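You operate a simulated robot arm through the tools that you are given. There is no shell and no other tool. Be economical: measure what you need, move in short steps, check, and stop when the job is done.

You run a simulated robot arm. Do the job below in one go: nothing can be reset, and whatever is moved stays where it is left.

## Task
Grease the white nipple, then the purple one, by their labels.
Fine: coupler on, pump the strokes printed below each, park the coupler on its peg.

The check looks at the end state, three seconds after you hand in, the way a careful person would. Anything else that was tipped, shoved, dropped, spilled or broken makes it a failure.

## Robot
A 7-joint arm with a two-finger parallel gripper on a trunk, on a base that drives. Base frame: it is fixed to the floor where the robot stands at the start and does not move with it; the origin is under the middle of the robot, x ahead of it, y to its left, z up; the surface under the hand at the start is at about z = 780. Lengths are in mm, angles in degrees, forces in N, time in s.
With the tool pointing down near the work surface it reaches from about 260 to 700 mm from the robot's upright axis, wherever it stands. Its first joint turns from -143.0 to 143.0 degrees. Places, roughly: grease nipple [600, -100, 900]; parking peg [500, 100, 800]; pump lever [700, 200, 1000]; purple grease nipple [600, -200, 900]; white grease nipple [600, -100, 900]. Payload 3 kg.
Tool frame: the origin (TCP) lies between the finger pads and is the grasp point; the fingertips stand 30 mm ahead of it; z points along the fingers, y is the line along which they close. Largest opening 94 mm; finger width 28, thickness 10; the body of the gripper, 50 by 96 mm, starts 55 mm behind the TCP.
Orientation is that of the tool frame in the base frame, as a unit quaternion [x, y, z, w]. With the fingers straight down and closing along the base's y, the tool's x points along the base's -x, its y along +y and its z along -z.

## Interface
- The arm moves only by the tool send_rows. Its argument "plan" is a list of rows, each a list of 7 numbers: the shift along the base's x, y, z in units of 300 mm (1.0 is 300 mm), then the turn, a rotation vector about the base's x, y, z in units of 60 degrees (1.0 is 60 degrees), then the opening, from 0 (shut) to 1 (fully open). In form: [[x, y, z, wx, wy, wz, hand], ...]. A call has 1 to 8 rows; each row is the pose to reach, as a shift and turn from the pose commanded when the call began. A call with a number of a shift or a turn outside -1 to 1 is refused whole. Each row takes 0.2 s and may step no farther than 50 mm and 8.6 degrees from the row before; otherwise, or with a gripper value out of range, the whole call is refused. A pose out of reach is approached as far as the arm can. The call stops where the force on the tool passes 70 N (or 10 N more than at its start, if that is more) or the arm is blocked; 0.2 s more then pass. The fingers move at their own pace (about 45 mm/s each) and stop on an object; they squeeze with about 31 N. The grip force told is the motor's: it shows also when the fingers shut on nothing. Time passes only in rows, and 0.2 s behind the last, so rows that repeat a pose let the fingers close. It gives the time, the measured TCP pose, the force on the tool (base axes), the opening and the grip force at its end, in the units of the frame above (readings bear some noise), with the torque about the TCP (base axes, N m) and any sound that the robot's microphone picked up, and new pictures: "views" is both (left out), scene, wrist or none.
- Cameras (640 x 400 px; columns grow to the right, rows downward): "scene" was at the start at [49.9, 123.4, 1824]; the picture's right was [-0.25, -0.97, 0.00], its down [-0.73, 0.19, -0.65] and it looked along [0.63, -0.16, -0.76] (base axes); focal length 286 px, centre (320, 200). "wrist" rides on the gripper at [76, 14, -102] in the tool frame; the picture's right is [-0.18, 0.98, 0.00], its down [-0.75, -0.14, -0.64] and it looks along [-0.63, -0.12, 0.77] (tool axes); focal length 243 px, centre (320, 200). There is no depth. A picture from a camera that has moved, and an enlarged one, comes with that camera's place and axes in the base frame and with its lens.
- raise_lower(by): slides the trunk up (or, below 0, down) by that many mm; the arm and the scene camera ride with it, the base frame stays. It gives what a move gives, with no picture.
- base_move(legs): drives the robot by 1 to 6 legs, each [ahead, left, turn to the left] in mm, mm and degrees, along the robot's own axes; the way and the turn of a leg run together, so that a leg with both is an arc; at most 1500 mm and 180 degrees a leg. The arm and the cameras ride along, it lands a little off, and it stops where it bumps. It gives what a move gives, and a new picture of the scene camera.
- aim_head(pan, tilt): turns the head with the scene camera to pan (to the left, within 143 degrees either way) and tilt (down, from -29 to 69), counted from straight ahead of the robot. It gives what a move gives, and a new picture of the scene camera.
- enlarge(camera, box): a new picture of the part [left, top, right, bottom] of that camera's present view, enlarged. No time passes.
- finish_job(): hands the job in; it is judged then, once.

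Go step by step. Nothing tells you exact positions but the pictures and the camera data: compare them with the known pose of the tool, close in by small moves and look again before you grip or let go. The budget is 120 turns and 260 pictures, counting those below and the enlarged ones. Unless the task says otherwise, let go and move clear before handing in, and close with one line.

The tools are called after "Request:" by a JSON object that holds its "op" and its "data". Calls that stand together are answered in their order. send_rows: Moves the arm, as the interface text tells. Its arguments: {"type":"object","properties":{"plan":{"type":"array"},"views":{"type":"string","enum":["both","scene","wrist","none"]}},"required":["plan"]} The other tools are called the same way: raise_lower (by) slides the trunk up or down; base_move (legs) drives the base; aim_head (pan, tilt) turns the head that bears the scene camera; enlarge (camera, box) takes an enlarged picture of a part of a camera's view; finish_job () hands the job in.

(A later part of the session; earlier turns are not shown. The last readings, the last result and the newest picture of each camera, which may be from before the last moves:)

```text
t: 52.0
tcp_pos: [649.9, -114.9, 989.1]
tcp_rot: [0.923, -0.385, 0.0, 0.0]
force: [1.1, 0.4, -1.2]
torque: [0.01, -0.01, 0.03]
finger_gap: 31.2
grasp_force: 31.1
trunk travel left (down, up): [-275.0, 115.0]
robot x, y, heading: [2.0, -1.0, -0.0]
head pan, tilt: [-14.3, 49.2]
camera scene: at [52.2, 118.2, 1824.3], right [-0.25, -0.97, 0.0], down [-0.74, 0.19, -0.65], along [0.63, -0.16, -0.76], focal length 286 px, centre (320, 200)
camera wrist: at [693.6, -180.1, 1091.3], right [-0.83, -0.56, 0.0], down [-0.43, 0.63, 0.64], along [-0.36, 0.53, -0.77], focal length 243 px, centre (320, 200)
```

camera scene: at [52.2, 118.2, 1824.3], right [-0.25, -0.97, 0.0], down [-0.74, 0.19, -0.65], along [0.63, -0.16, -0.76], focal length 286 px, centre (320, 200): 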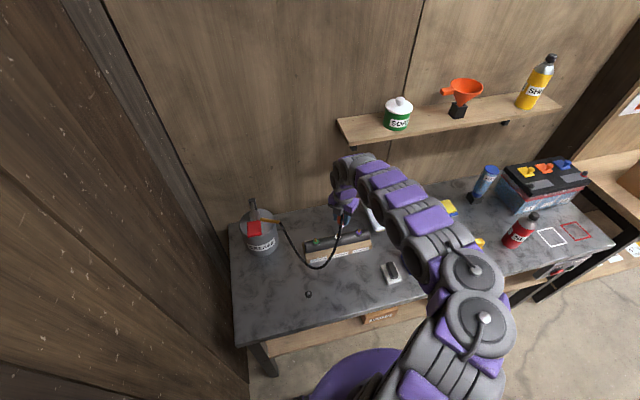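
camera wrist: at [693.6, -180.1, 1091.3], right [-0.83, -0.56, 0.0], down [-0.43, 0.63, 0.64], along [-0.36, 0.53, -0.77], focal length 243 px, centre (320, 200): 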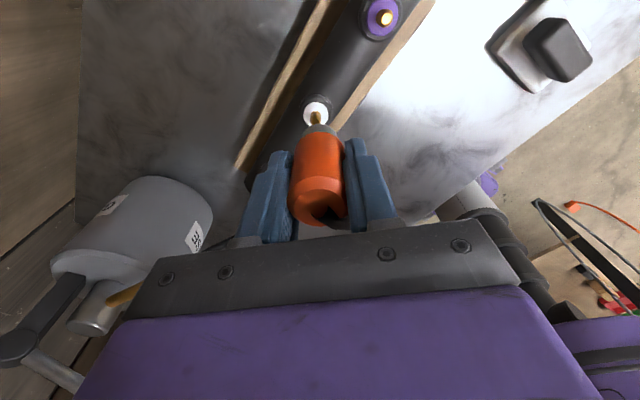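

Request:
{"op": "send_rows", "data": {"plan": [[0, -0.1, 0, 0, 0, 0, 0], [0, -0.2, 0, 0, 0, 0, 0], [-0.003, -0.272, 0, 0, 0, 0, 0], [-0.003, -0.272, -0.06, 0, 0, 0, 0], [-0.003, -0.272, -0.06, 0, 0, 0, 0]], "views": "both"}}

Request:
{"op": "enlarge", "data": {"camera": "wrist", "box": [280, 80, 360, 130]}}

```text
t: 53.2
tcp_pos: [650.9, -195.9, 972.0]
tcp_rot: [0.923, -0.385, 0.0, 0.0]
force: [-1.1, -0.5, -0.3]
torque: [0.0, 0.06, 0.03]
finger_gap: 30.6
grasp_force: 31.0
trunk travel left (down, up): [-275.0, 115.0]
robot x, y, heading: [2.4, -0.3, 0.1]
head pan, tilt: [-14.3, 49.2]
camera scene: at [51.7, 117.6, 1824.3], right [-0.25, -0.97, 0.0], down [-0.74, 0.19, -0.65], along [0.63, -0.16, -0.76], focal length 286 px, centre (320, 200)
camera wrist: at [693.8, -260.5, 1074.3], right [-0.83, -0.56, 0.0], down [-0.43, 0.63, 0.64], along [-0.36, 0.53, -0.77], focal length 243 px, centre (320, 200)
```

scene: 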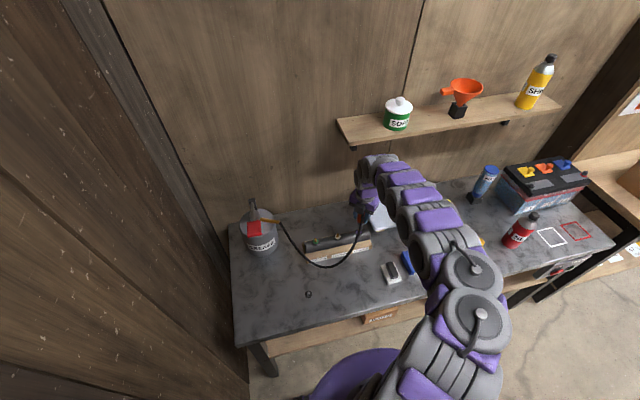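
wrist: 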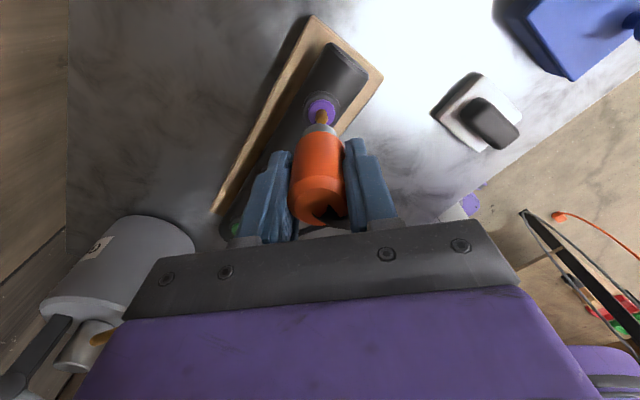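

```text
8.00 times, centred on (320, 105) of wrist
camera zoom: at [693.8, -260.5, 1074.3], right [-0.83, -0.56, 0.0], down [-0.43, 0.63, 0.64], along [-0.36, 0.53, -0.77], focal length 1941 px, centre (320, 960)
```

zoom: 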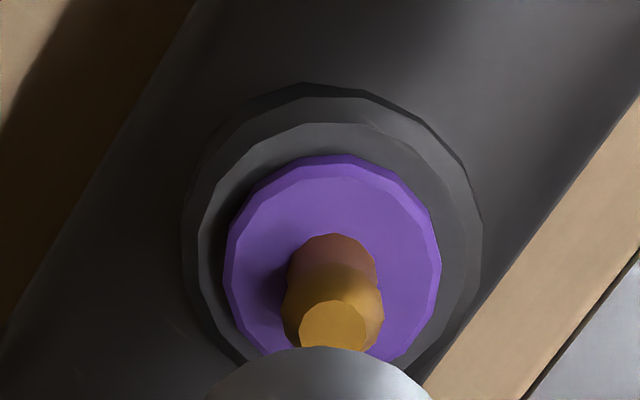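

Purple nipple is nearly under the nose. Correcting about (-3.4, +2.5) mm and lowering to just above the tip for re-check.

Request:
{"op": "send_rows", "data": {"plan": [[-0.011, 0.008, -0.03, 0, 0, 0, 0], [-0.011, 0.008, -0.08, 0, 0, 0, 0], [-0.011, 0.008, -0.11, 0, 0, 0, 0], [-0.011, 0.008, -0.11, 0, 0, 0, 0]], "views": "none"}}

Request:
{"op": "enlarge", "data": {"camera": "wrist", "box": [280, 80, 360, 130]}}

```text
t: 54.2
tcp_pos: [647.7, -194.0, 936.8]
tcp_rot: [0.924, -0.383, 0.0, -0.001]
force: [1.0, 0.7, -1.0]
torque: [0.03, -0.02, 0.01]
finger_gap: 30.6
grasp_force: 30.7
trunk travel left (down, up): [-275.0, 115.0]
robot x, y, heading: [1.7, -1.2, -0.1]
head pan, tilt: [-14.3, 49.2]
```

```text
8.00 times, centred on (320, 105) of wrist
camera zoom: at [690.6, -258.6, 1039.6], right [-0.83, -0.56, 0.0], down [-0.43, 0.63, 0.64], along [-0.36, 0.53, -0.77], focal length 1941 px, centre (320, 960)
```

zoom: 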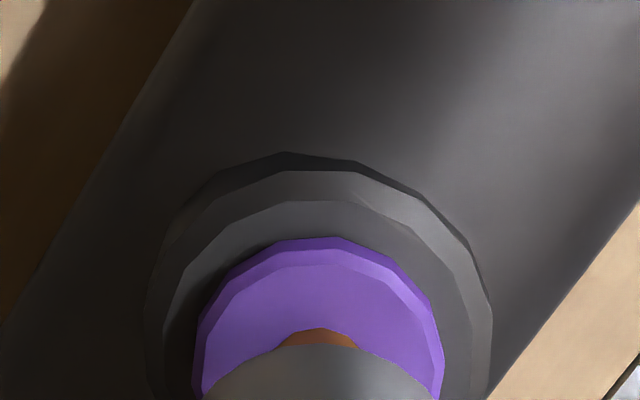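

This matches the picture from the successful first mating. Lowering slowly onto the purple nipple.

Request:
{"op": "send_rows", "data": {"plan": [[0, 0, -0.015, 0, 0, 0, 0], [0, 0, -0.03, 0, 0, 0, 0], [0, 0, -0.045, 0, 0, 0, 0], [0, 0, -0.055, 0, 0, 0, 0], [0, 0, -0.065, 0, 0, 0, 0], [0, 0, -0.075, 0, 0, 0, 0]], "views": "none"}}

Request:
{"op": "enlarge", "data": {"camera": "wrist", "box": [280, 90, 360, 140]}}

```text
t: 55.6
tcp_pos: [646.6, -193.3, 916.9]
tcp_rot: [0.923, -0.384, 0.002, -0.001]
force: [1.0, -3.5, 27.2]
torque: [-0.35, 0.25, 0.01]
finger_gap: 31.5
grasp_force: 31.2
trunk travel left (down, up): [-275.0, 115.0]
robot x, y, heading: [-0.7, 0.0, 0.0]
head pan, tilt: [-14.3, 49.2]
```

```text
8.00 times, centred on (320, 115) of wrist
camera zoom: at [688.8, -258.4, 1020.4], right [-0.83, -0.56, 0.0], down [-0.43, 0.63, 0.64], along [-0.36, 0.53, -0.77], focal length 1941 px, centre (320, 880)
```

zoom: 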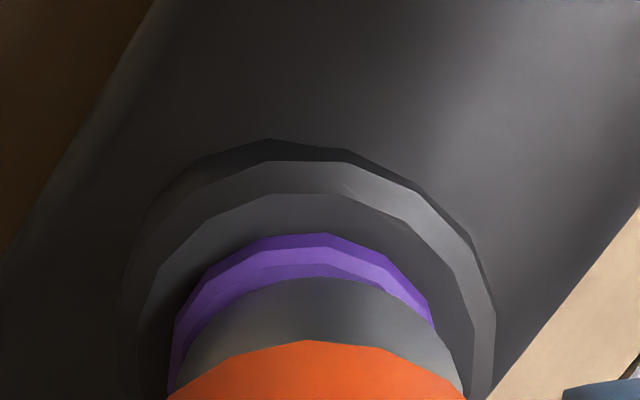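

Same seat height as on the white one. Easing the load and opening slightly.

Request:
{"op": "send_rows", "data": {"plan": [[0, 0, 0.006, 0, 0, 0, 0], [0, 0, 0.006, 0, 0, 0, 0.4], [0, 0, 0.006, 0, 0, 0, 0.45], [0, 0, 0.006, 0, 0, 0, 0.55], [0, 0, 0.006, 0, 0, 0, 0.65]], "views": "both"}}

Request:
{"op": "enlarge", "data": {"camera": "scene", "box": [290, 180, 400, 280]}}

```text
t: 56.8
tcp_pos: [645.7, -194.1, 916.7]
tcp_rot: [0.924, -0.383, -0.001, 0.0]
force: [-0.4, 0.0, 1.0]
torque: [-0.03, 0.0, 0.01]
finger_gap: 60.9
grasp_force: 0.0
trunk travel left (down, up): [-275.0, 115.0]
robot x, y, heading: [0.2, 0.9, -0.0]
head pan, tilt: [-14.3, 49.2]
camera scene: at [52.2, 117.6, 1824.3], right [-0.25, -0.97, 0.0], down [-0.74, 0.19, -0.65], along [0.63, -0.16, -0.76], focal length 286 px, centre (320, 200)
camera wrist: at [689.1, -258.2, 1019.9], right [-0.83, -0.56, 0.0], down [-0.43, 0.63, 0.64], along [-0.36, 0.53, -0.77], focal length 243 px, centre (320, 200)
```

scene: 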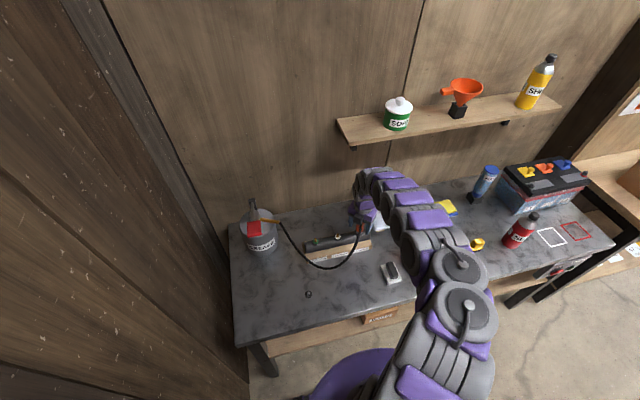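
wrist: 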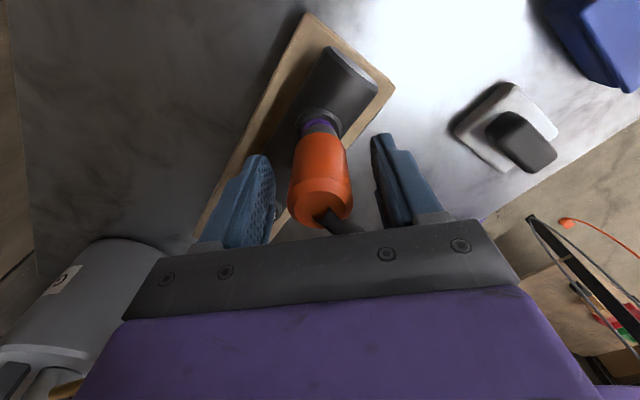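

```text
4.00 times, centred on (345, 230) of scene
camera zoom: at [52.2, 117.6, 1824.3], right [-0.25, -0.97, 0.0], down [-0.74, 0.19, -0.65], along [0.63, -0.16, -0.76], focal length 1145 px, centre (220, 80)
```

zoom: 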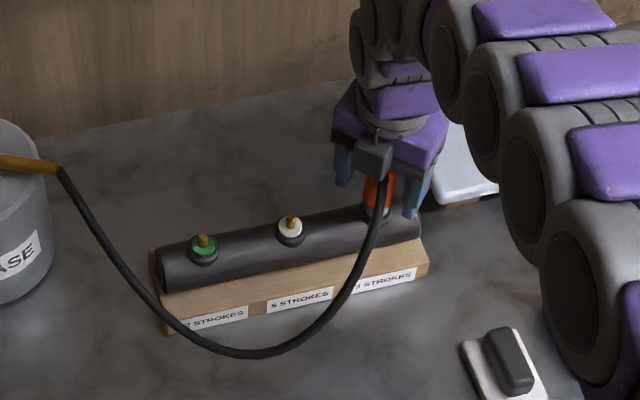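

Coupler stands on the purple nipple with the hose slack between the fingers. Withdrawing upward with closing only once clear.

Request:
{"op": "send_rows", "data": {"plan": [[0, 0, 0.05, 0, 0, 0, 0.65], [0, 0, 0.15, 0, 0, 0, 0.65], [0, 0, 0.3, 0, 0, 0, 0.65], [0, 0, 0.45, 0, 0, 0, 0.65], [0, 0, 0.6, 0, 0, 0, 0.4], [0, 0, 0.72, 0, 0, 0, 0.2]], "views": "both"}}

Request:
{"op": "enlarge", "data": {"camera": "scene", "box": [290, 180, 400, 280]}}

```text
t: 58.2
tcp_pos: [645.7, -195.7, 1132.6]
tcp_rot: [0.923, -0.384, -0.001, -0.001]
force: [-0.3, 0.0, -0.8]
torque: [0.0, 0.01, -0.03]
finger_gap: 18.9
grasp_force: 0.1
trunk travel left (down, up): [-275.0, 115.0]
robot x, y, heading: [-0.2, 3.5, -0.4]
head pan, tilt: [-14.3, 49.2]
camera scene: at [51.6, 118.1, 1824.3], right [-0.25, -0.97, 0.0], down [-0.74, 0.19, -0.65], along [0.63, -0.16, -0.76], focal length 286 px, centre (320, 200)
camera wrist: at [688.2, -260.1, 1235.1], right [-0.83, -0.56, 0.0], down [-0.43, 0.63, 0.64], along [-0.36, 0.53, -0.77], focal length 243 px, centre (320, 200)
```

scene: 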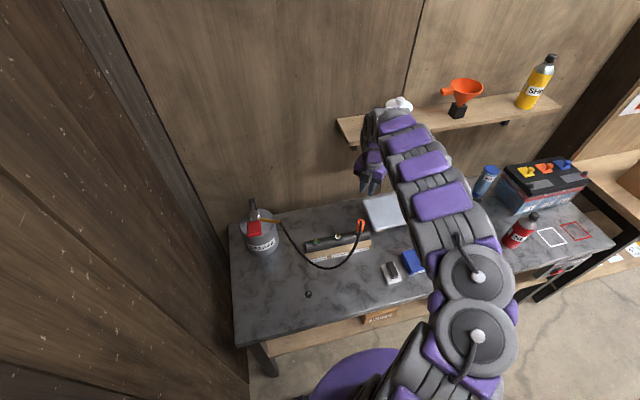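
wrist: 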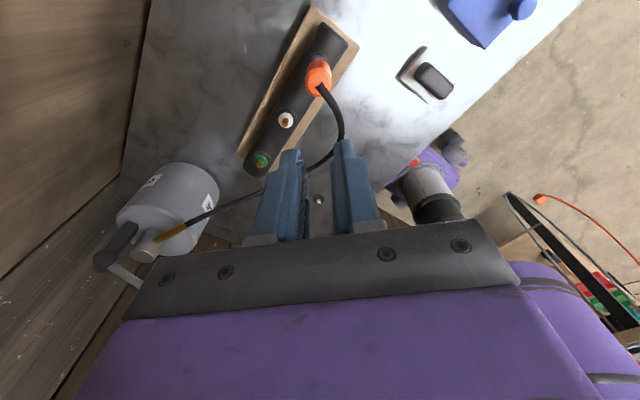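

```text
4.00 times, centred on (345, 230) of scene
camera zoom: at [51.6, 118.1, 1824.3], right [-0.25, -0.97, 0.0], down [-0.74, 0.19, -0.65], along [0.63, -0.16, -0.76], focal length 1145 px, centre (220, 80)
```

zoom: 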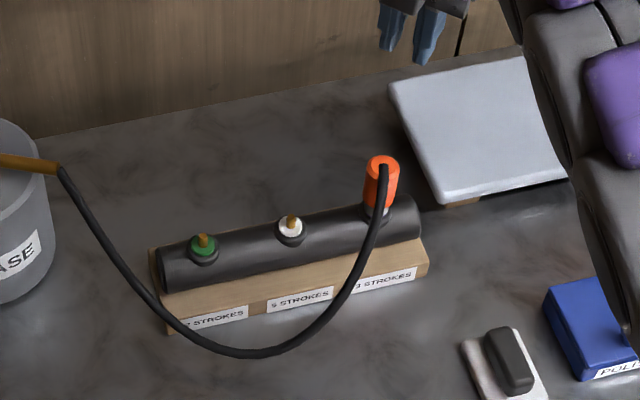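

Both good. Moving back to above the pump pad, turning the gripper back by 45° on the way.

Request:
{"op": "send_rows", "data": {"plan": [[0, 0.16, 0, 0, 0, -0.09, 0.1], [-0.01, 0.32, 0, 0, 0, -0.18, 0], [-0.02, 0.48, 0, 0, 0, -0.27, 0], [-0.03, 0.64, 0, 0, 0, -0.36, 0], [-0.04, 0.8, 0, 0, 0, -0.45, 0], [-0.05, 0.95, 0, 0, 0, -0.55, 0], [-0.06, 1.0, 0, 0, 0, -0.65, 0], [-0.07, 1.0, 0, 0, 0, -0.75, 0]], "views": "none"}}

Request:
{"op": "send_rows", "data": {"plan": [[0, 0.15, 0, 0, 0, 0, 0], [0, 0.3, 0, 0, 0, 0, 0], [0, 0.3, 0, 0, 0, 0, 0]], "views": "both"}}

```text
t: 60.0
tcp_pos: [624.3, 107.7, 1131.7]
tcp_rot: [-0.705, 0.709, 0.0, -0.001]
force: [0.5, 0.2, 1.0]
torque: [0.0, -0.01, 0.0]
finger_gap: 0.1
grasp_force: 30.7
trunk travel left (down, up): [-275.0, 115.0]
robot x, y, heading: [-0.6, 3.3, 0.1]
head pan, tilt: [-14.3, 49.2]
```

```text
t: 60.8
tcp_pos: [622.5, 198.8, 1131.6]
tcp_rot: [-0.706, 0.708, -0.001, 0.0]
force: [-0.9, -0.6, -0.1]
torque: [0.01, 0.02, 0.02]
finger_gap: 0.1
grasp_force: 30.9
trunk travel left (down, up): [-275.0, 115.0]
robot x, y, heading: [2.3, 0.4, 0.1]
head pan, tilt: [-14.3, 49.2]
camera scene: at [51.9, 126.3, 1823.7], right [-0.25, -0.97, 0.0], down [-0.74, 0.18, -0.65], along [0.63, -0.16, -0.76], focal length 286 px, centre (320, 200)
camera wrist: at [608.1, 122.7, 1234.5], right [-0.98, 0.19, 0.0], down [0.14, 0.75, 0.64], along [0.12, 0.63, -0.77], focal length 243 px, centre (320, 200)
```

scene: 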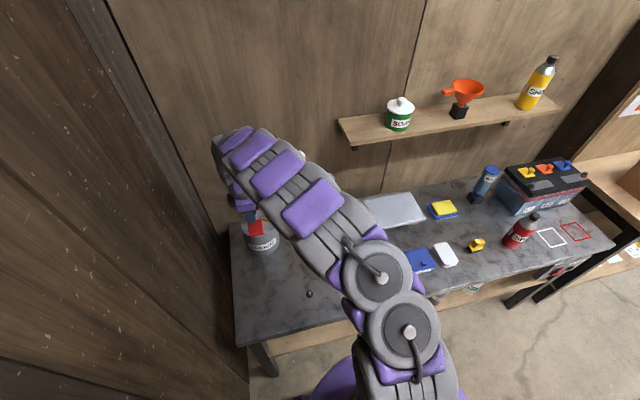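
wrist: 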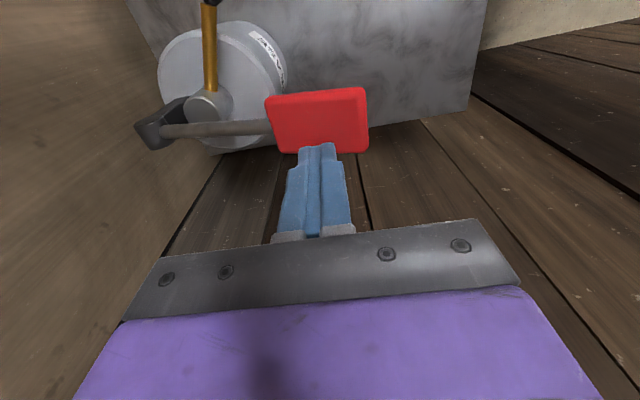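

Stroke 1 on purple: press to the stop.

Request:
{"op": "send_rows", "data": {"plan": [[0, -0.012, -0.09, 0, 0, 0, 0], [0, -0.012, -0.18, 0, 0, 0, 0], [0, -0.012, -0.27, 0, 0, 0, 0], [0, -0.012, -0.345, 0, 0, 0, 0], [0, -0.012, -0.36, 0, 0, 0, 0], [0, -0.012, -0.36, 0, 0, 0, 0]], "views": "wrist"}}

```text
t: 62.2
tcp_pos: [624.5, 194.9, 1025.3]
tcp_rot: [-0.707, 0.707, -0.001, 0.0]
force: [2.7, 3.0, 10.4]
torque: [0.15, -0.18, 0.05]
finger_gap: 0.0
grasp_force: 31.0
trunk travel left (down, up): [-275.0, 115.0]
robot x, y, heading: [0.6, 2.4, 0.0]
head pan, tilt: [-14.3, 49.2]
camera wrist: at [609.4, 118.2, 1128.3], right [-0.98, 0.19, 0.0], down [0.14, 0.75, 0.64], along [0.12, 0.63, -0.77], focal length 243 px, centre (320, 200)
```

wrist: 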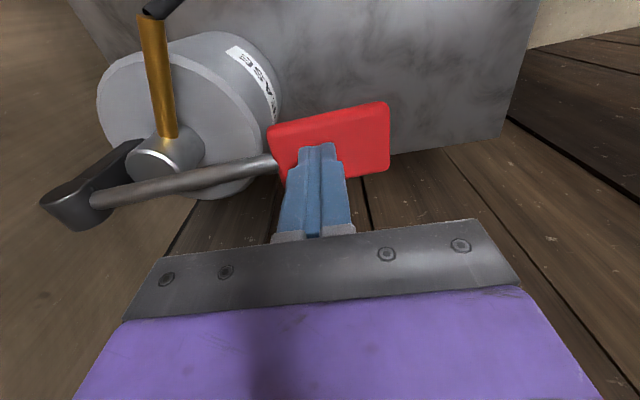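

Stroke 1 bottomed. Return, hold, stroke 2; then return, hold, stroke 3.

Request:
{"op": "send_rows", "data": {"plan": [[0, 0, 0.11, 0, 0, 0, 0], [0, 0, 0.22, 0, 0, 0, 0], [0, 0, 0.27, 0, 0, 0, 0], [0, 0, 0.27, 0, 0, 0, 0], [0, 0, 0.17, 0, 0, 0, 0], [0, 0, 0.08, 0, 0, 0, 0], [0, 0, 0.01, 0, 0, 0, 0], [0, 0, -0.004, 0, 0, 0, 0]], "views": "wrist"}}

Request:
{"op": "send_rows", "data": {"plan": [[0, 0, 0.11, 0, 0, 0, 0], [0, 0, 0.22, 0, 0, 0, 0], [0, 0, 0.274, 0, 0, 0, 0], [0, 0, 0.274, 0, 0, 0, 0], [0, 0, 0.17, 0, 0, 0, 0], [0, 0, 0.08, 0, 0, 0, 0], [0, 0, 0.01, 0, 0, 0, 0], [0, 0, 0, 0, 0, 0, 0]], "views": "wrist"}}

```text
t: 64.0
tcp_pos: [625.3, 194.6, 1025.0]
tcp_rot: [-0.706, 0.708, -0.001, 0.001]
force: [-0.6, 4.7, 19.1]
torque: [0.11, -0.14, 0.05]
finger_gap: 0.0
grasp_force: 30.4
trunk travel left (down, up): [-275.0, 115.0]
robot x, y, heading: [3.4, -1.7, -0.1]
head pan, tilt: [-14.3, 49.2]
camera wrist: at [610.0, 118.8, 1128.1], right [-0.98, 0.19, 0.0], down [0.14, 0.75, 0.64], along [0.12, 0.63, -0.77], focal length 243 px, centre (320, 200)
```

wrist: 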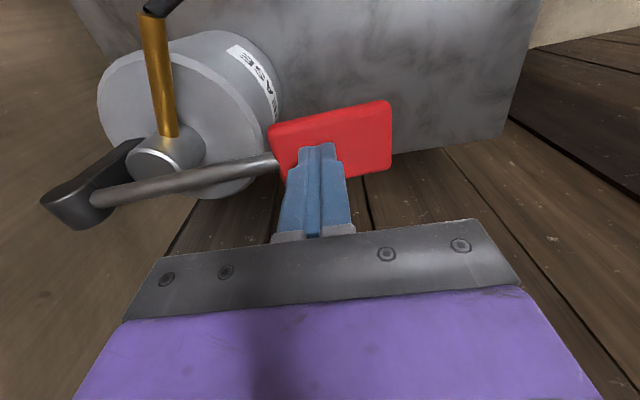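

```text
t: 65.8
tcp_pos: [626.2, 193.2, 1025.0]
tcp_rot: [-0.706, 0.708, -0.002, 0.002]
force: [2.0, 1.2, 23.0]
torque: [0.04, -0.25, -0.01]
finger_gap: 0.0
grasp_force: 31.0
trunk travel left (down, up): [-275.0, 115.0]
robot x, y, heading: [3.5, -0.8, -0.2]
head pan, tilt: [-14.3, 49.2]
camera wrist: at [609.6, 116.4, 1127.9], right [-0.98, 0.19, 0.0], down [0.14, 0.75, 0.64], along [0.12, 0.63, -0.77], focal length 243 px, centre (320, 200)
```

wrist: 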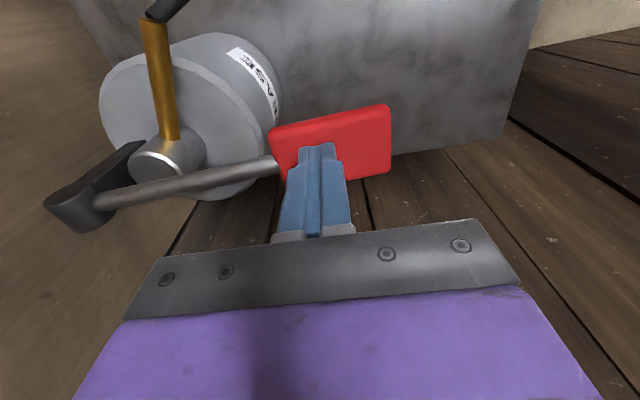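

Three strokes done. Rising clear of the lever and returning to the purple coupler with the 45° turn, opening on the way.

Request:
{"op": "send_rows", "data": {"plan": [[0, 0, 0.12, 0, 0, 0, 0], [0, 0, 0.24, 0, 0, 0, 0], [0, 0, 0.36, 0, 0, 0, 0], [0, -0.15, 0.37, 0, 0, 0.1, 0], [0, -0.3, 0.37, 0, 0, 0.2, 0.2], [0, -0.45, 0.37, 0, 0, 0.3, 0.4], [0, -0.6, 0.37, 0, 0, 0.4, 0.6], [0, -0.75, 0.37, 0, 0, 0.5, 0.65]], "views": "none"}}

Request:
{"op": "send_rows", "data": {"plan": [[0.02, -0.15, 0, 0, 0, 0.08, 0.65], [0.04, -0.3, 0, 0, 0, 0.16, 0.65], [0.06, -0.45, 0, 0, 0, 0.25, 0.65], [0.075, -0.55, 0, 0, 0, 0.25, 0.65], [0.075, -0.55, -0.15, 0, 0, 0.25, 0.65], [0.075, -0.55, -0.3, 0, 0, 0.25, 0.65], [0.075, -0.55, -0.4, 0, 0, 0.25, 0.65], [0.075, -0.55, -0.4, 0, 0, 0.25, 0.65]], "views": "both"}}

Request:
{"op": "enlarge", "data": {"camera": "scene", "box": [220, 180, 400, 280]}}

```text
t: 67.6
tcp_pos: [628.4, -31.8, 1134.5]
tcp_rot: [0.866, -0.5, 0.0, 0.0]
force: [0.5, -0.5, 0.1]
torque: [0.02, 0.01, 0.0]
finger_gap: 60.9
grasp_force: 0.1
trunk travel left (down, up): [-275.0, 115.0]
robot x, y, heading: [-1.0, -4.3, 0.1]
head pan, tilt: [-14.3, 49.2]
```

```text
t: 69.4
tcp_pos: [646.9, -197.3, 1014.2]
tcp_rot: [0.924, -0.383, 0.0, -0.001]
force: [-0.9, 0.1, 0.0]
torque: [-0.01, 0.02, 0.02]
finger_gap: 60.6
grasp_force: 0.1
trunk travel left (down, up): [-275.0, 115.0]
robot x, y, heading: [2.9, -2.7, -0.1]
head pan, tilt: [-14.3, 49.2]
camera scene: at [52.2, 118.0, 1824.3], right [-0.25, -0.97, 0.0], down [-0.74, 0.19, -0.65], along [0.63, -0.16, -0.76], focal length 286 px, centre (320, 200)
camera wrist: at [689.5, -262.4, 1117.1], right [-0.83, -0.56, 0.0], down [-0.43, 0.63, 0.64], along [-0.36, 0.53, -0.77], focal length 243 px, centre (320, 200)
```

scene: 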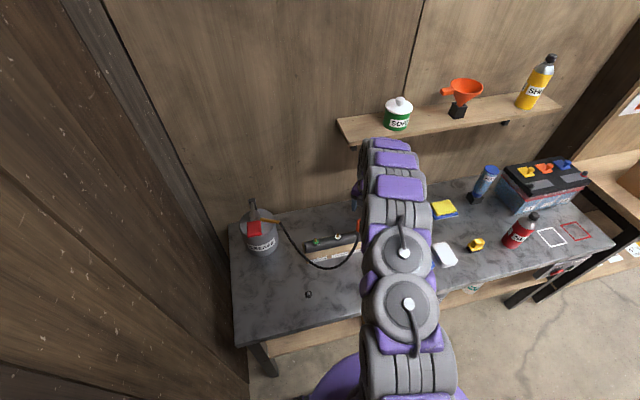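
wrist: 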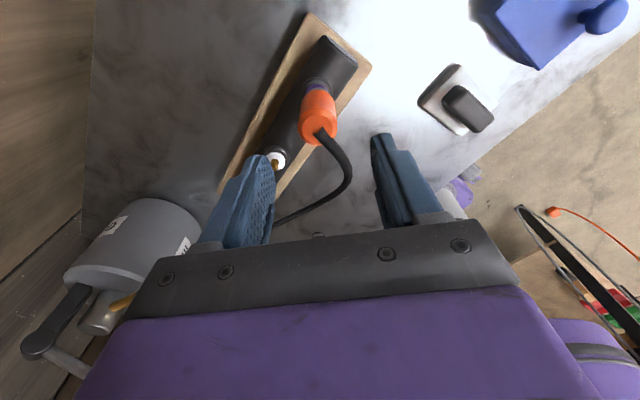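

```text
3.56 times, centred on (310, 230) of scene
camera zoom: at [52.2, 118.0, 1824.3], right [-0.25, -0.97, 0.0], down [-0.74, 0.19, -0.65], along [0.63, -0.16, -0.76], focal length 1018 px, centre (356, 93)
```

zoom: 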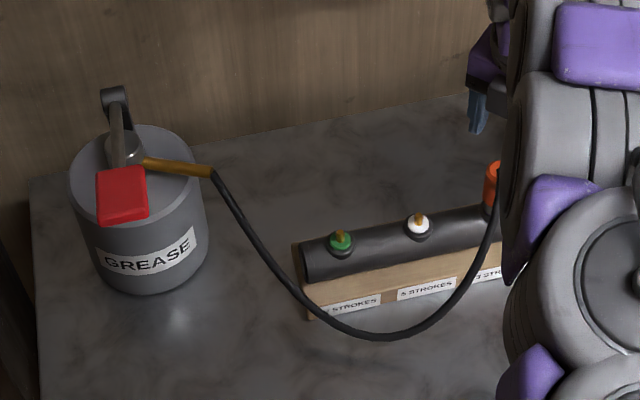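

The coupler is upright; the hose leaves toward -x. I'll turn another 15° so the -x side finger clears the hose better, and centre over it.

Request:
{"op": "send_rows", "data": {"plan": [[0, 0, 0, 0, 0, 0.1, 0.75], [0, 0, 0, 0, 0, 0.2, 0.75], [0, 0, 0, 0, 0, 0.25, 0.75], [0, 0, -0.1, 0, 0, 0.25, 0.75], [0, 0, -0.1, 0, 0, 0.25, 0.75]], "views": "wrist"}}

```text
t: 70.6
tcp_pos: [646.3, -199.0, 985.1]
tcp_rot: [0.966, -0.26, 0.001, -0.001]
force: [-0.6, 0.6, 0.4]
torque: [-0.01, -0.02, -0.03]
finger_gap: 70.5
grasp_force: 0.1
trunk travel left (down, up): [-275.0, 115.0]
robot x, y, heading: [4.2, 1.5, -0.3]
head pan, tilt: [-14.3, 49.2]
camera wrist: at [705.5, -249.3, 1088.7], right [-0.65, -0.76, 0.0], down [-0.58, 0.5, 0.64], along [-0.49, 0.42, -0.77], focal length 243 px, centre (320, 200)
```

wrist: 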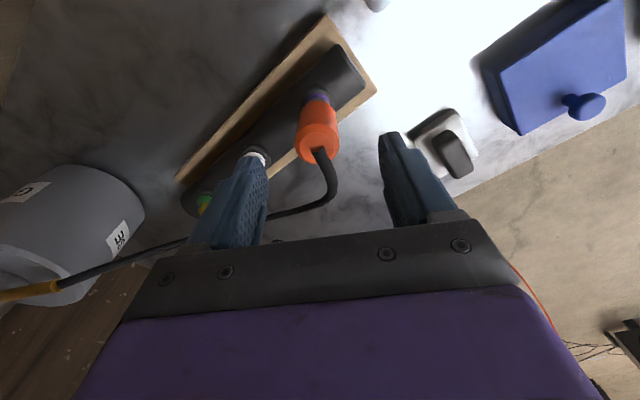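

Request:
{"op": "send_rows", "data": {"plan": [[-0.0015, 0.007, -0.04, 0, 0, 0, 0.75], [-0.0015, 0.007, -0.12, 0, 0, 0, 0.75], [-0.0015, 0.007, -0.12, 0, 0, 0, 0.75]], "views": "wrist"}}

```text
t: 71.4
tcp_pos: [645.8, -195.3, 947.6]
tcp_rot: [0.966, -0.259, -0.001, -0.001]
force: [0.0, 0.5, 0.1]
torque: [0.0, 0.03, -0.02]
finger_gap: 70.3
grasp_force: 0.1
trunk travel left (down, up): [-275.0, 115.0]
robot x, y, heading: [2.1, -1.9, 0.1]
head pan, tilt: [-14.3, 49.2]
camera wrist: at [704.1, -246.2, 1050.3], right [-0.65, -0.76, 0.0], down [-0.58, 0.5, 0.64], along [-0.49, 0.42, -0.77], focal length 243 px, centre (320, 200)
```

wrist: 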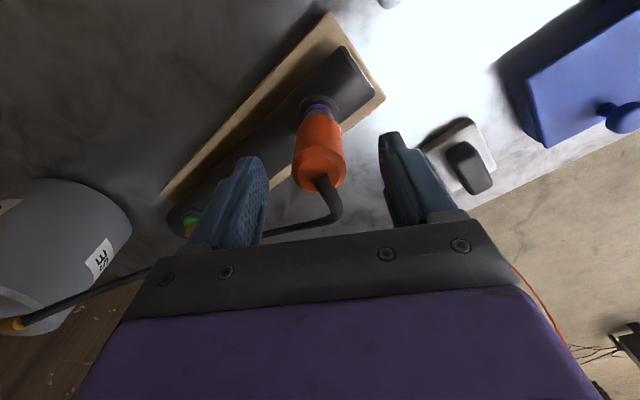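

Centred, hose clear of both fingers. Down to grip height and close.

Request:
{"op": "send_rows", "data": {"plan": [[0, 0, -0.05, 0, 0, 0, 0.75], [0, 0, -0.103, 0, 0, 0, 0.75], [0, 0, -0.103, 0, 0, 0, 0.5], [0, 0, -0.103, 0, 0, 0, 0], [0, 0, -0.103, 0, 0, 0, 0], [0, 0, -0.103, 0, 0, 0, 0], [0, 0, -0.103, 0, 0, 0, 0]], "views": "wrist"}}

```text
t: 73.0
tcp_pos: [646.6, -195.4, 916.9]
tcp_rot: [0.966, -0.26, 0.0, 0.0]
force: [3.5, 1.3, -0.2]
torque: [0.06, -0.09, 0.17]
finger_gap: 30.3
grasp_force: 30.7
trunk travel left (down, up): [-275.0, 115.0]
robot x, y, heading: [4.1, 2.8, -0.2]
head pan, tilt: [-14.3, 49.2]
camera wrist: at [705.3, -246.2, 1020.1], right [-0.65, -0.76, 0.0], down [-0.58, 0.5, 0.64], along [-0.49, 0.42, -0.77], focal length 243 px, centre (320, 200)
```

wrist: 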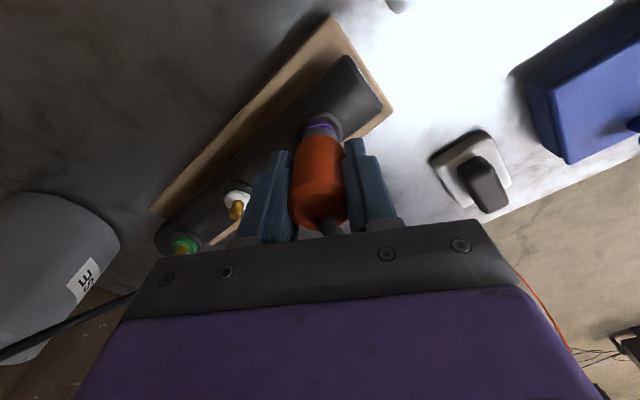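

Gripped. Lifting off the purple nipple.

Request:
{"op": "send_rows", "data": {"plan": [[0, 0, 0.02, 0, 0, 0, 0], [0, 0, 0.06, 0, 0, 0, 0], [0, 0, 0.14, 0, 0, 0, 0], [0, 0, 0.25, 0, 0, 0, 0], [0, 0, 0.25, 0, 0, 0, 0]], "views": "wrist"}}

Request:
{"op": "send_rows", "data": {"plan": [[-0.07, 0.1, 0, 0, 0, -0.12, 0], [-0.14, 0.21, 0, 0, 0, -0.24, 0], [-0.21, 0.32, 0, 0, 0, -0.36, 0], [-0.28, 0.42, 0, 0, 0, -0.48, 0], [-0.35, 0.53, 0, 0, 0, -0.6, 0], [-0.42, 0.63, 0, 0, 0, -0.72, 0], [-0.49, 0.74, 0, 0, 0, -0.86, 0], [-0.55, 0.83, 0, 0, 0, -1.0, 0]], "views": "both"}}

```text
t: 74.2
tcp_pos: [646.2, -196.3, 993.7]
tcp_rot: [0.966, -0.26, -0.001, 0.0]
force: [0.5, -0.8, -0.4]
torque: [0.02, 0.04, -0.04]
finger_gap: 30.2
grasp_force: 30.5
trunk travel left (down, up): [-275.0, 115.0]
robot x, y, heading: [3.5, -3.7, 0.0]
head pan, tilt: [-14.3, 49.2]
camera wrist: at [704.4, -247.5, 1096.4], right [-0.65, -0.76, 0.0], down [-0.58, 0.5, 0.64], along [-0.49, 0.42, -0.77], focal length 243 px, centre (320, 200)
```

wrist: 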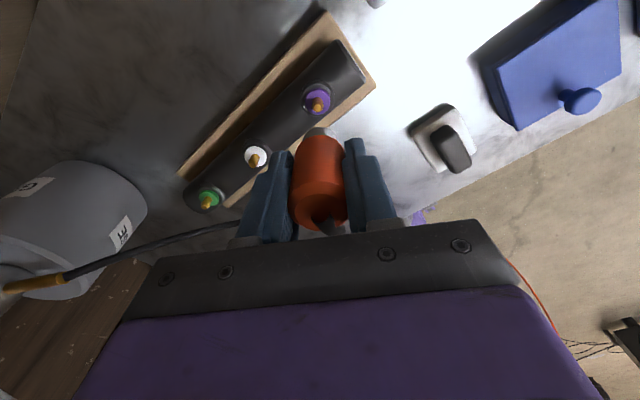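

```text
t: 76.0
tcp_pos: [479.8, 57.2, 993.6]
tcp_rot: [-0.706, 0.708, -0.002, -0.001]
force: [0.6, 0.1, 0.3]
torque: [0.01, 0.01, -0.01]
finger_gap: 30.3
grasp_force: 30.6
trunk travel left (down, up): [-275.0, 115.0]
robot x, y, heading: [1.9, -3.3, -0.0]
head pan, tilt: [-14.3, 49.2]
camera scene: at [50.5, 123.7, 1823.9], right [-0.25, -0.97, 0.0], down [-0.73, 0.19, -0.65], along [0.63, -0.16, -0.76], focal length 286 px, centre (320, 200)
camera wrist: at [464.3, -19.7, 1097.2], right [-0.98, 0.19, 0.0], down [0.14, 0.75, 0.64], along [0.12, 0.63, -0.77], focal length 243 px, centre (320, 200)
```

scene: 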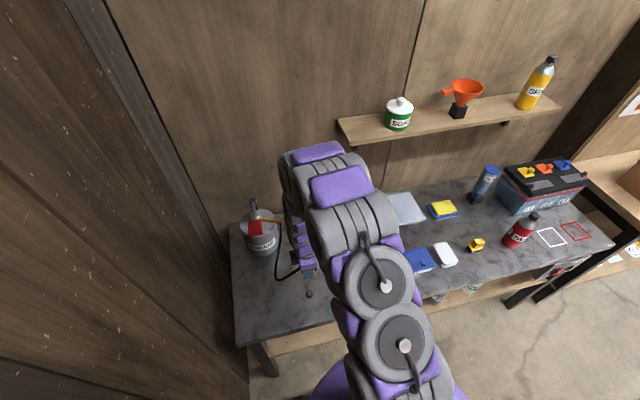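
wrist: 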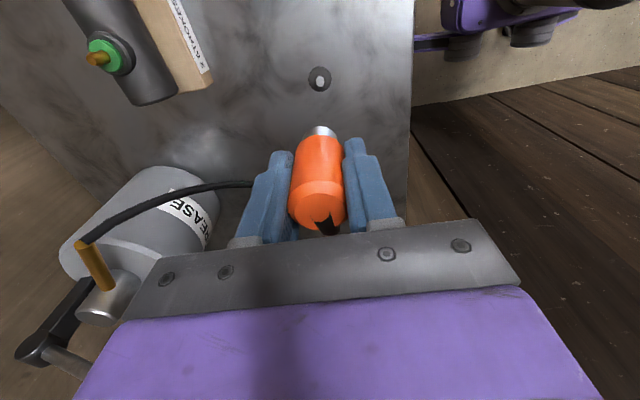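

Peg is in view below. Lowering to the same height as my earlier reference image for comparison.

Request:
{"op": "send_rows", "data": {"plan": [[0, 0, -0.06, 0, 0, 0, 0], [0, 0, -0.16, 0, 0, 0, 0], [0, 0, -0.2, 0, 0, 0, 0], [0, 0, -0.2, 0, 0, 0, 0]], "views": "wrist"}}

Request:
{"op": "enlarge", "data": {"camera": "wrist", "box": [280, 80, 360, 130]}}

```text
t: 77.0
tcp_pos: [481.6, 55.6, 934.6]
tcp_rot: [-0.706, 0.708, 0.0, -0.001]
force: [0.0, 0.2, -1.0]
torque: [0.0, -0.02, 0.0]
finger_gap: 30.8
grasp_force: 31.2
trunk travel left (down, up): [-275.0, 115.0]
robot x, y, heading: [2.9, 2.1, -0.0]
head pan, tilt: [-14.3, 49.2]
camera wrist: at [467.2, -20.0, 1037.2], right [-0.98, 0.19, 0.0], down [0.14, 0.75, 0.64], along [0.12, 0.63, -0.77], focal length 243 px, centre (320, 200)
```

wrist: 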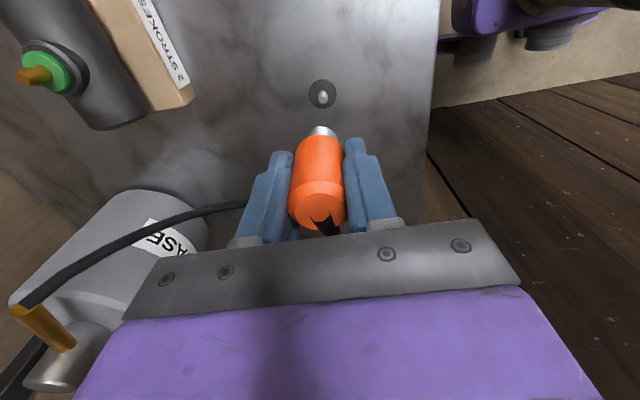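

```text
8.00 times, centred on (320, 105) of wrist
camera zoom: at [467.2, -20.0, 1037.2], right [-0.98, 0.19, 0.0], down [0.14, 0.75, 0.64], along [0.12, 0.63, -0.77], focal length 1941 px, centre (320, 960)
```

zoom: 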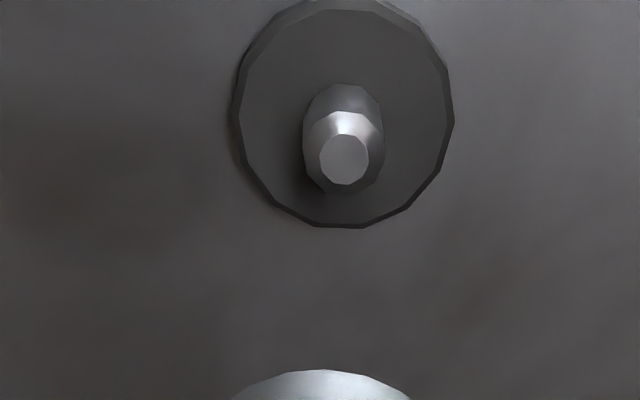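

Request:
{"op": "send_rows", "data": {"plan": [[-0.01, -0.005, 0, 0, 0, 0, 0], [-0.01, -0.005, -0.1, 0, 0, 0, 0], [-0.01, -0.005, -0.19, 0, 0, 0, 0], [-0.01, -0.005, -0.19, 0, 0, 0, 0]], "views": "none"}}

Request:
{"op": "enlarge", "data": {"camera": "wrist", "box": [280, 80, 360, 130]}}

```text
t: 78.0
tcp_pos: [479.4, 56.5, 878.1]
tcp_rot: [-0.707, 0.708, 0.0, -0.001]
force: [0.1, 0.0, -0.3]
torque: [-0.01, 0.0, 0.01]
finger_gap: 30.7
grasp_force: 31.5
trunk travel left (down, up): [-275.0, 115.0]
robot x, y, heading: [-2.3, -0.1, 0.1]
head pan, tilt: [-14.3, 49.2]
```

```text
8.00 times, centred on (320, 105) of wrist
camera zoom: at [464.4, -20.4, 981.0], right [-0.98, 0.19, 0.0], down [0.14, 0.75, 0.64], along [0.12, 0.63, -0.77], focal length 1941 px, centre (320, 960)
```

zoom: 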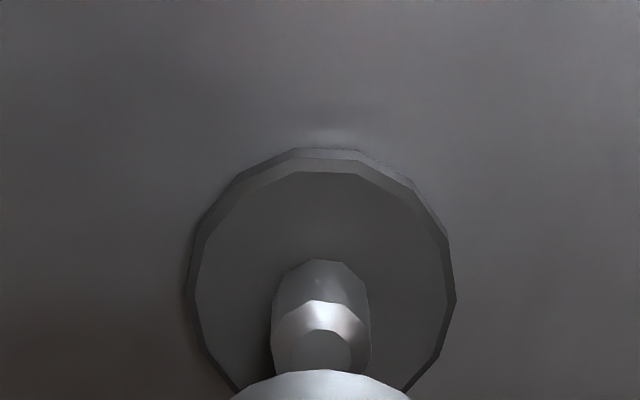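

The coupler sits about 3 mm too far +y relative to the peg. Correcting and re-checking.

Request:
{"op": "send_rows", "data": {"plan": [[-0.002, -0.011, 0, 0, 0, 0, 0], [-0.002, -0.011, -0.02, 0, 0, 0, 0], [-0.002, -0.011, -0.02, 0, 0, 0, 0]], "views": "none"}}

Request:
{"op": "enlarge", "data": {"camera": "wrist", "box": [280, 90, 360, 140]}}

Request:
{"op": "enlarge", "data": {"camera": "scene", "box": [280, 260, 340, 310]}}

```text
t: 78.8
tcp_pos: [478.3, 51.2, 871.9]
tcp_rot: [-0.706, 0.708, -0.001, 0.0]
force: [0.2, 0.5, -0.1]
torque: [-0.02, -0.01, 0.02]
finger_gap: 30.5
grasp_force: 31.7
trunk travel left (down, up): [-275.0, 115.0]
robot x, y, heading: [3.6, -0.3, -0.1]
head pan, tilt: [-14.3, 49.2]
```

```text
8.00 times, centred on (320, 115) of wrist
camera zoom: at [463.5, -24.6, 975.4], right [-0.98, 0.19, 0.0], down [0.14, 0.75, 0.64], along [0.12, 0.63, -0.77], focal length 1941 px, centre (320, 880)
```

zoom: 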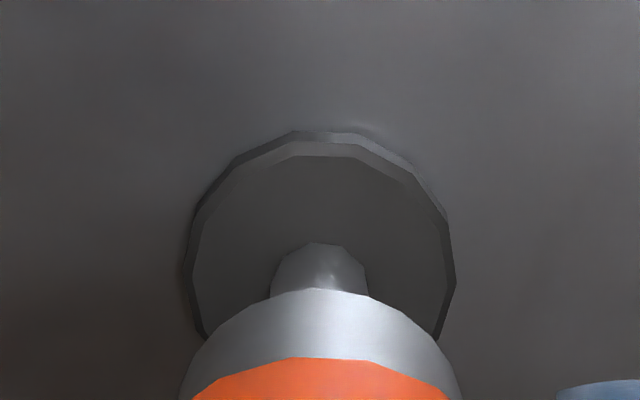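

```text
8.00 times, centred on (310, 285) of scene
camera zoom: at [51.6, 121.5, 1824.1], right [-0.25, -0.97, 0.0], down [-0.74, 0.19, -0.65], along [0.63, -0.16, -0.76], focal length 2289 px, centre (400, -480)
```

zoom: 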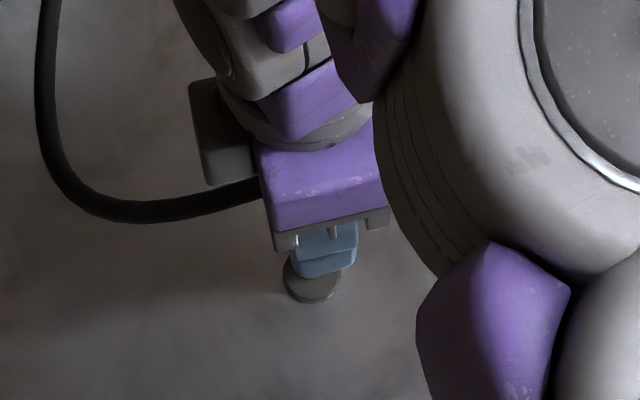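

Aligned in both directions. Lowering onto the peg.

Request:
{"op": "send_rows", "data": {"plan": [[0, 0, -0.03, 0, 0, 0, 0], [0, 0, -0.06, 0, 0, 0, 0], [0, 0, -0.08, 0, 0, 0, 0], [0, 0, -0.095, 0, 0, 0, 0], [0, 0, -0.108, 0, 0, 0, 0]], "views": "none"}}

Request:
{"op": "enlarge", "data": {"camera": "wrist", "box": [280, 90, 360, 140]}}

```text
t: 80.0
tcp_pos: [478.5, 52.2, 838.6]
tcp_rot: [-0.706, 0.708, 0.0, 0.0]
force: [2.1, 10.4, 2.3]
torque: [0.49, -0.04, -0.03]
finger_gap: 30.3
grasp_force: 31.1
trunk travel left (down, up): [-275.0, 115.0]
robot x, y, heading: [1.2, -0.7, -0.3]
head pan, tilt: [-14.3, 49.2]
```

```text
8.00 times, centred on (320, 115) of wrist
camera zoom: at [463.7, -24.6, 941.9], right [-0.98, 0.19, 0.0], down [0.14, 0.75, 0.64], along [0.12, 0.63, -0.77], focal length 1941 px, centre (320, 880)
```

zoom: 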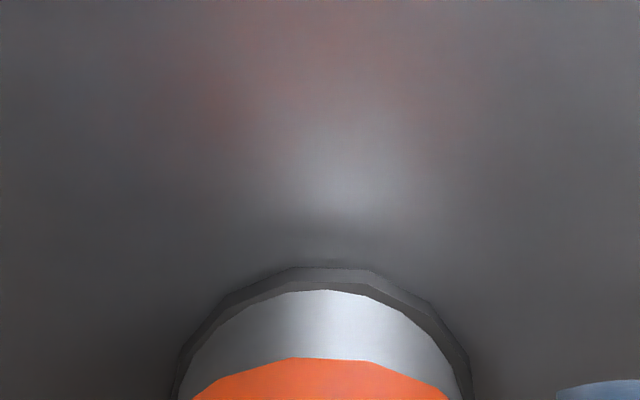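

It's over the peg and nearly on the flange. Easing +y by 1 mm and settling down the last bit.

Request:
{"op": "send_rows", "data": {"plan": [[0, 0.003, 0, 0, 0, 0, 0], [0, 0.004, -0.006, 0, 0, 0, 0], [0, 0.004, -0.012, 0, 0, 0, 0]], "views": "none"}}

```text
t: 80.8
tcp_pos: [477.2, 51.2, 836.2]
tcp_rot: [-0.706, 0.708, -0.002, 0.001]
force: [2.1, 4.2, 45.6]
torque: [-0.11, -0.02, 0.13]
finger_gap: 30.7
grasp_force: 30.9
trunk travel left (down, up): [-275.0, 115.0]
robot x, y, heading: [-0.2, -6.7, 0.1]
head pan, tilt: [-14.3, 49.2]
```

Firm contact with the flange: it's seated. Easing the load and opening slightly.

Request:
{"op": "send_rows", "data": {"plan": [[0, 0, 0.01, 0, 0, 0, 0], [0, 0, 0.01, 0, 0, 0, 0.4], [0, 0, 0.01, 0, 0, 0, 0.5], [0, 0, 0.01, 0, 0, 0, 0.65], [0, 0, 0.01, 0, 0, 0, 0.75]], "views": "wrist"}}

Request:
{"op": "enlarge", "data": {"camera": "scene", "box": [270, 250, 350, 310]}}

```text
t: 82.0
tcp_pos: [479.9, 51.6, 836.8]
tcp_rot: [-0.707, 0.708, -0.001, -0.001]
force: [-0.2, 0.3, 0.4]
torque: [-0.01, -0.02, 0.0]
finger_gap: 70.4
grasp_force: 0.1
trunk travel left (down, up): [-275.0, 115.0]
robot x, y, heading: [1.4, 3.5, 0.1]
head pan, tilt: [-14.3, 49.2]
camera wrist: at [464.0, -25.2, 940.3], right [-0.98, 0.19, 0.0], down [0.14, 0.75, 0.64], along [0.12, 0.63, -0.77], focal length 243 px, centre (320, 200)
```

wrist: 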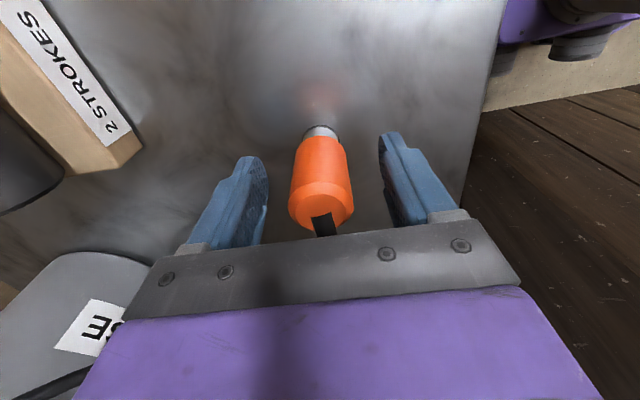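

```text
6.67 times, centred on (310, 280) of scene
camera zoom: at [51.8, 121.3, 1824.1], right [-0.25, -0.97, 0.0], down [-0.74, 0.19, -0.65], along [0.63, -0.16, -0.76], focal length 1908 px, centre (387, -333)
```

zoom: 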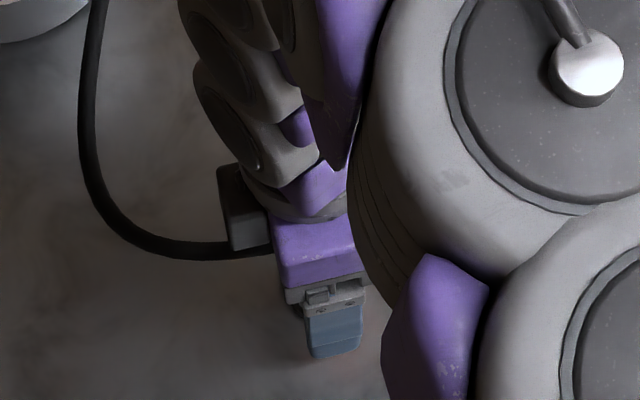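

The coupler stands by itself on its peg. Rising straight up and clear.

Request:
{"op": "send_rows", "data": {"plan": [[0, 0, 0.05, 0, 0, 0, 0.75], [0, 0, 0.15, 0, 0, 0, 0.75], [0, 0, 0.3, 0, 0, 0, 0.75], [0, 0, 0.45, 0, 0, 0, 0.75], [0, 0, 0.6, 0, 0, 0, 0.75], [-0.1, -0.12, 0.7, 0, 0, 0, 0.75], [-0.15, -0.26, 0.8, 0, 0, 0, 0.75], [-0.15, -0.4, 0.85, 0, 0, 0, 0.75]], "views": "both"}}

Request:
{"op": "enlarge", "data": {"camera": "scene", "box": [220, 180, 400, 310]}}

Request:
{"op": "enlarge", "data": {"camera": "wrist", "box": [200, 0, 440, 200]}}

```text
refused: row 6 steps farther than a row can; nothing moved
```

```text
3.08 times, centred on (310, 245) of scene
camera zoom: at [51.8, 121.3, 1824.1], right [-0.25, -0.97, 0.0], down [-0.74, 0.19, -0.65], along [0.63, -0.16, -0.76], focal length 880 px, centre (351, 62)
```

zoom: 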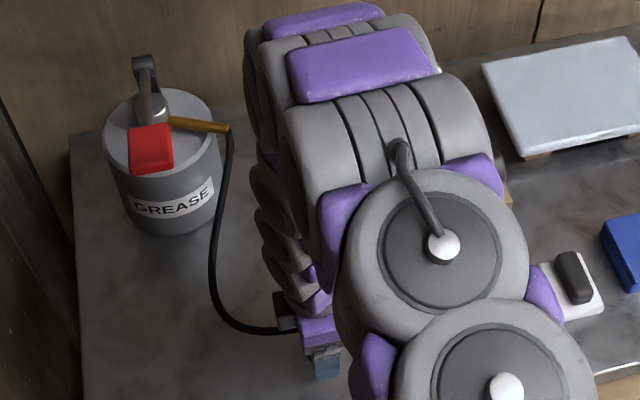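

```text
2.00 times, centred on (320, 100) of wrist
camera zoom: at [464.0, -25.2, 940.3], right [-0.98, 0.19, 0.0], down [0.14, 0.75, 0.64], along [0.12, 0.63, -0.77], focal length 485 px, centre (320, 400)
```

zoom: 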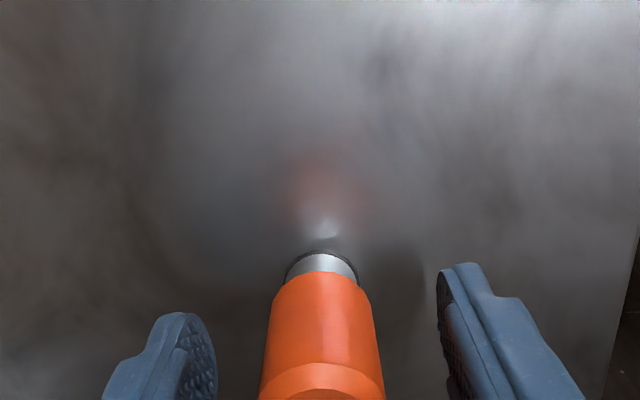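

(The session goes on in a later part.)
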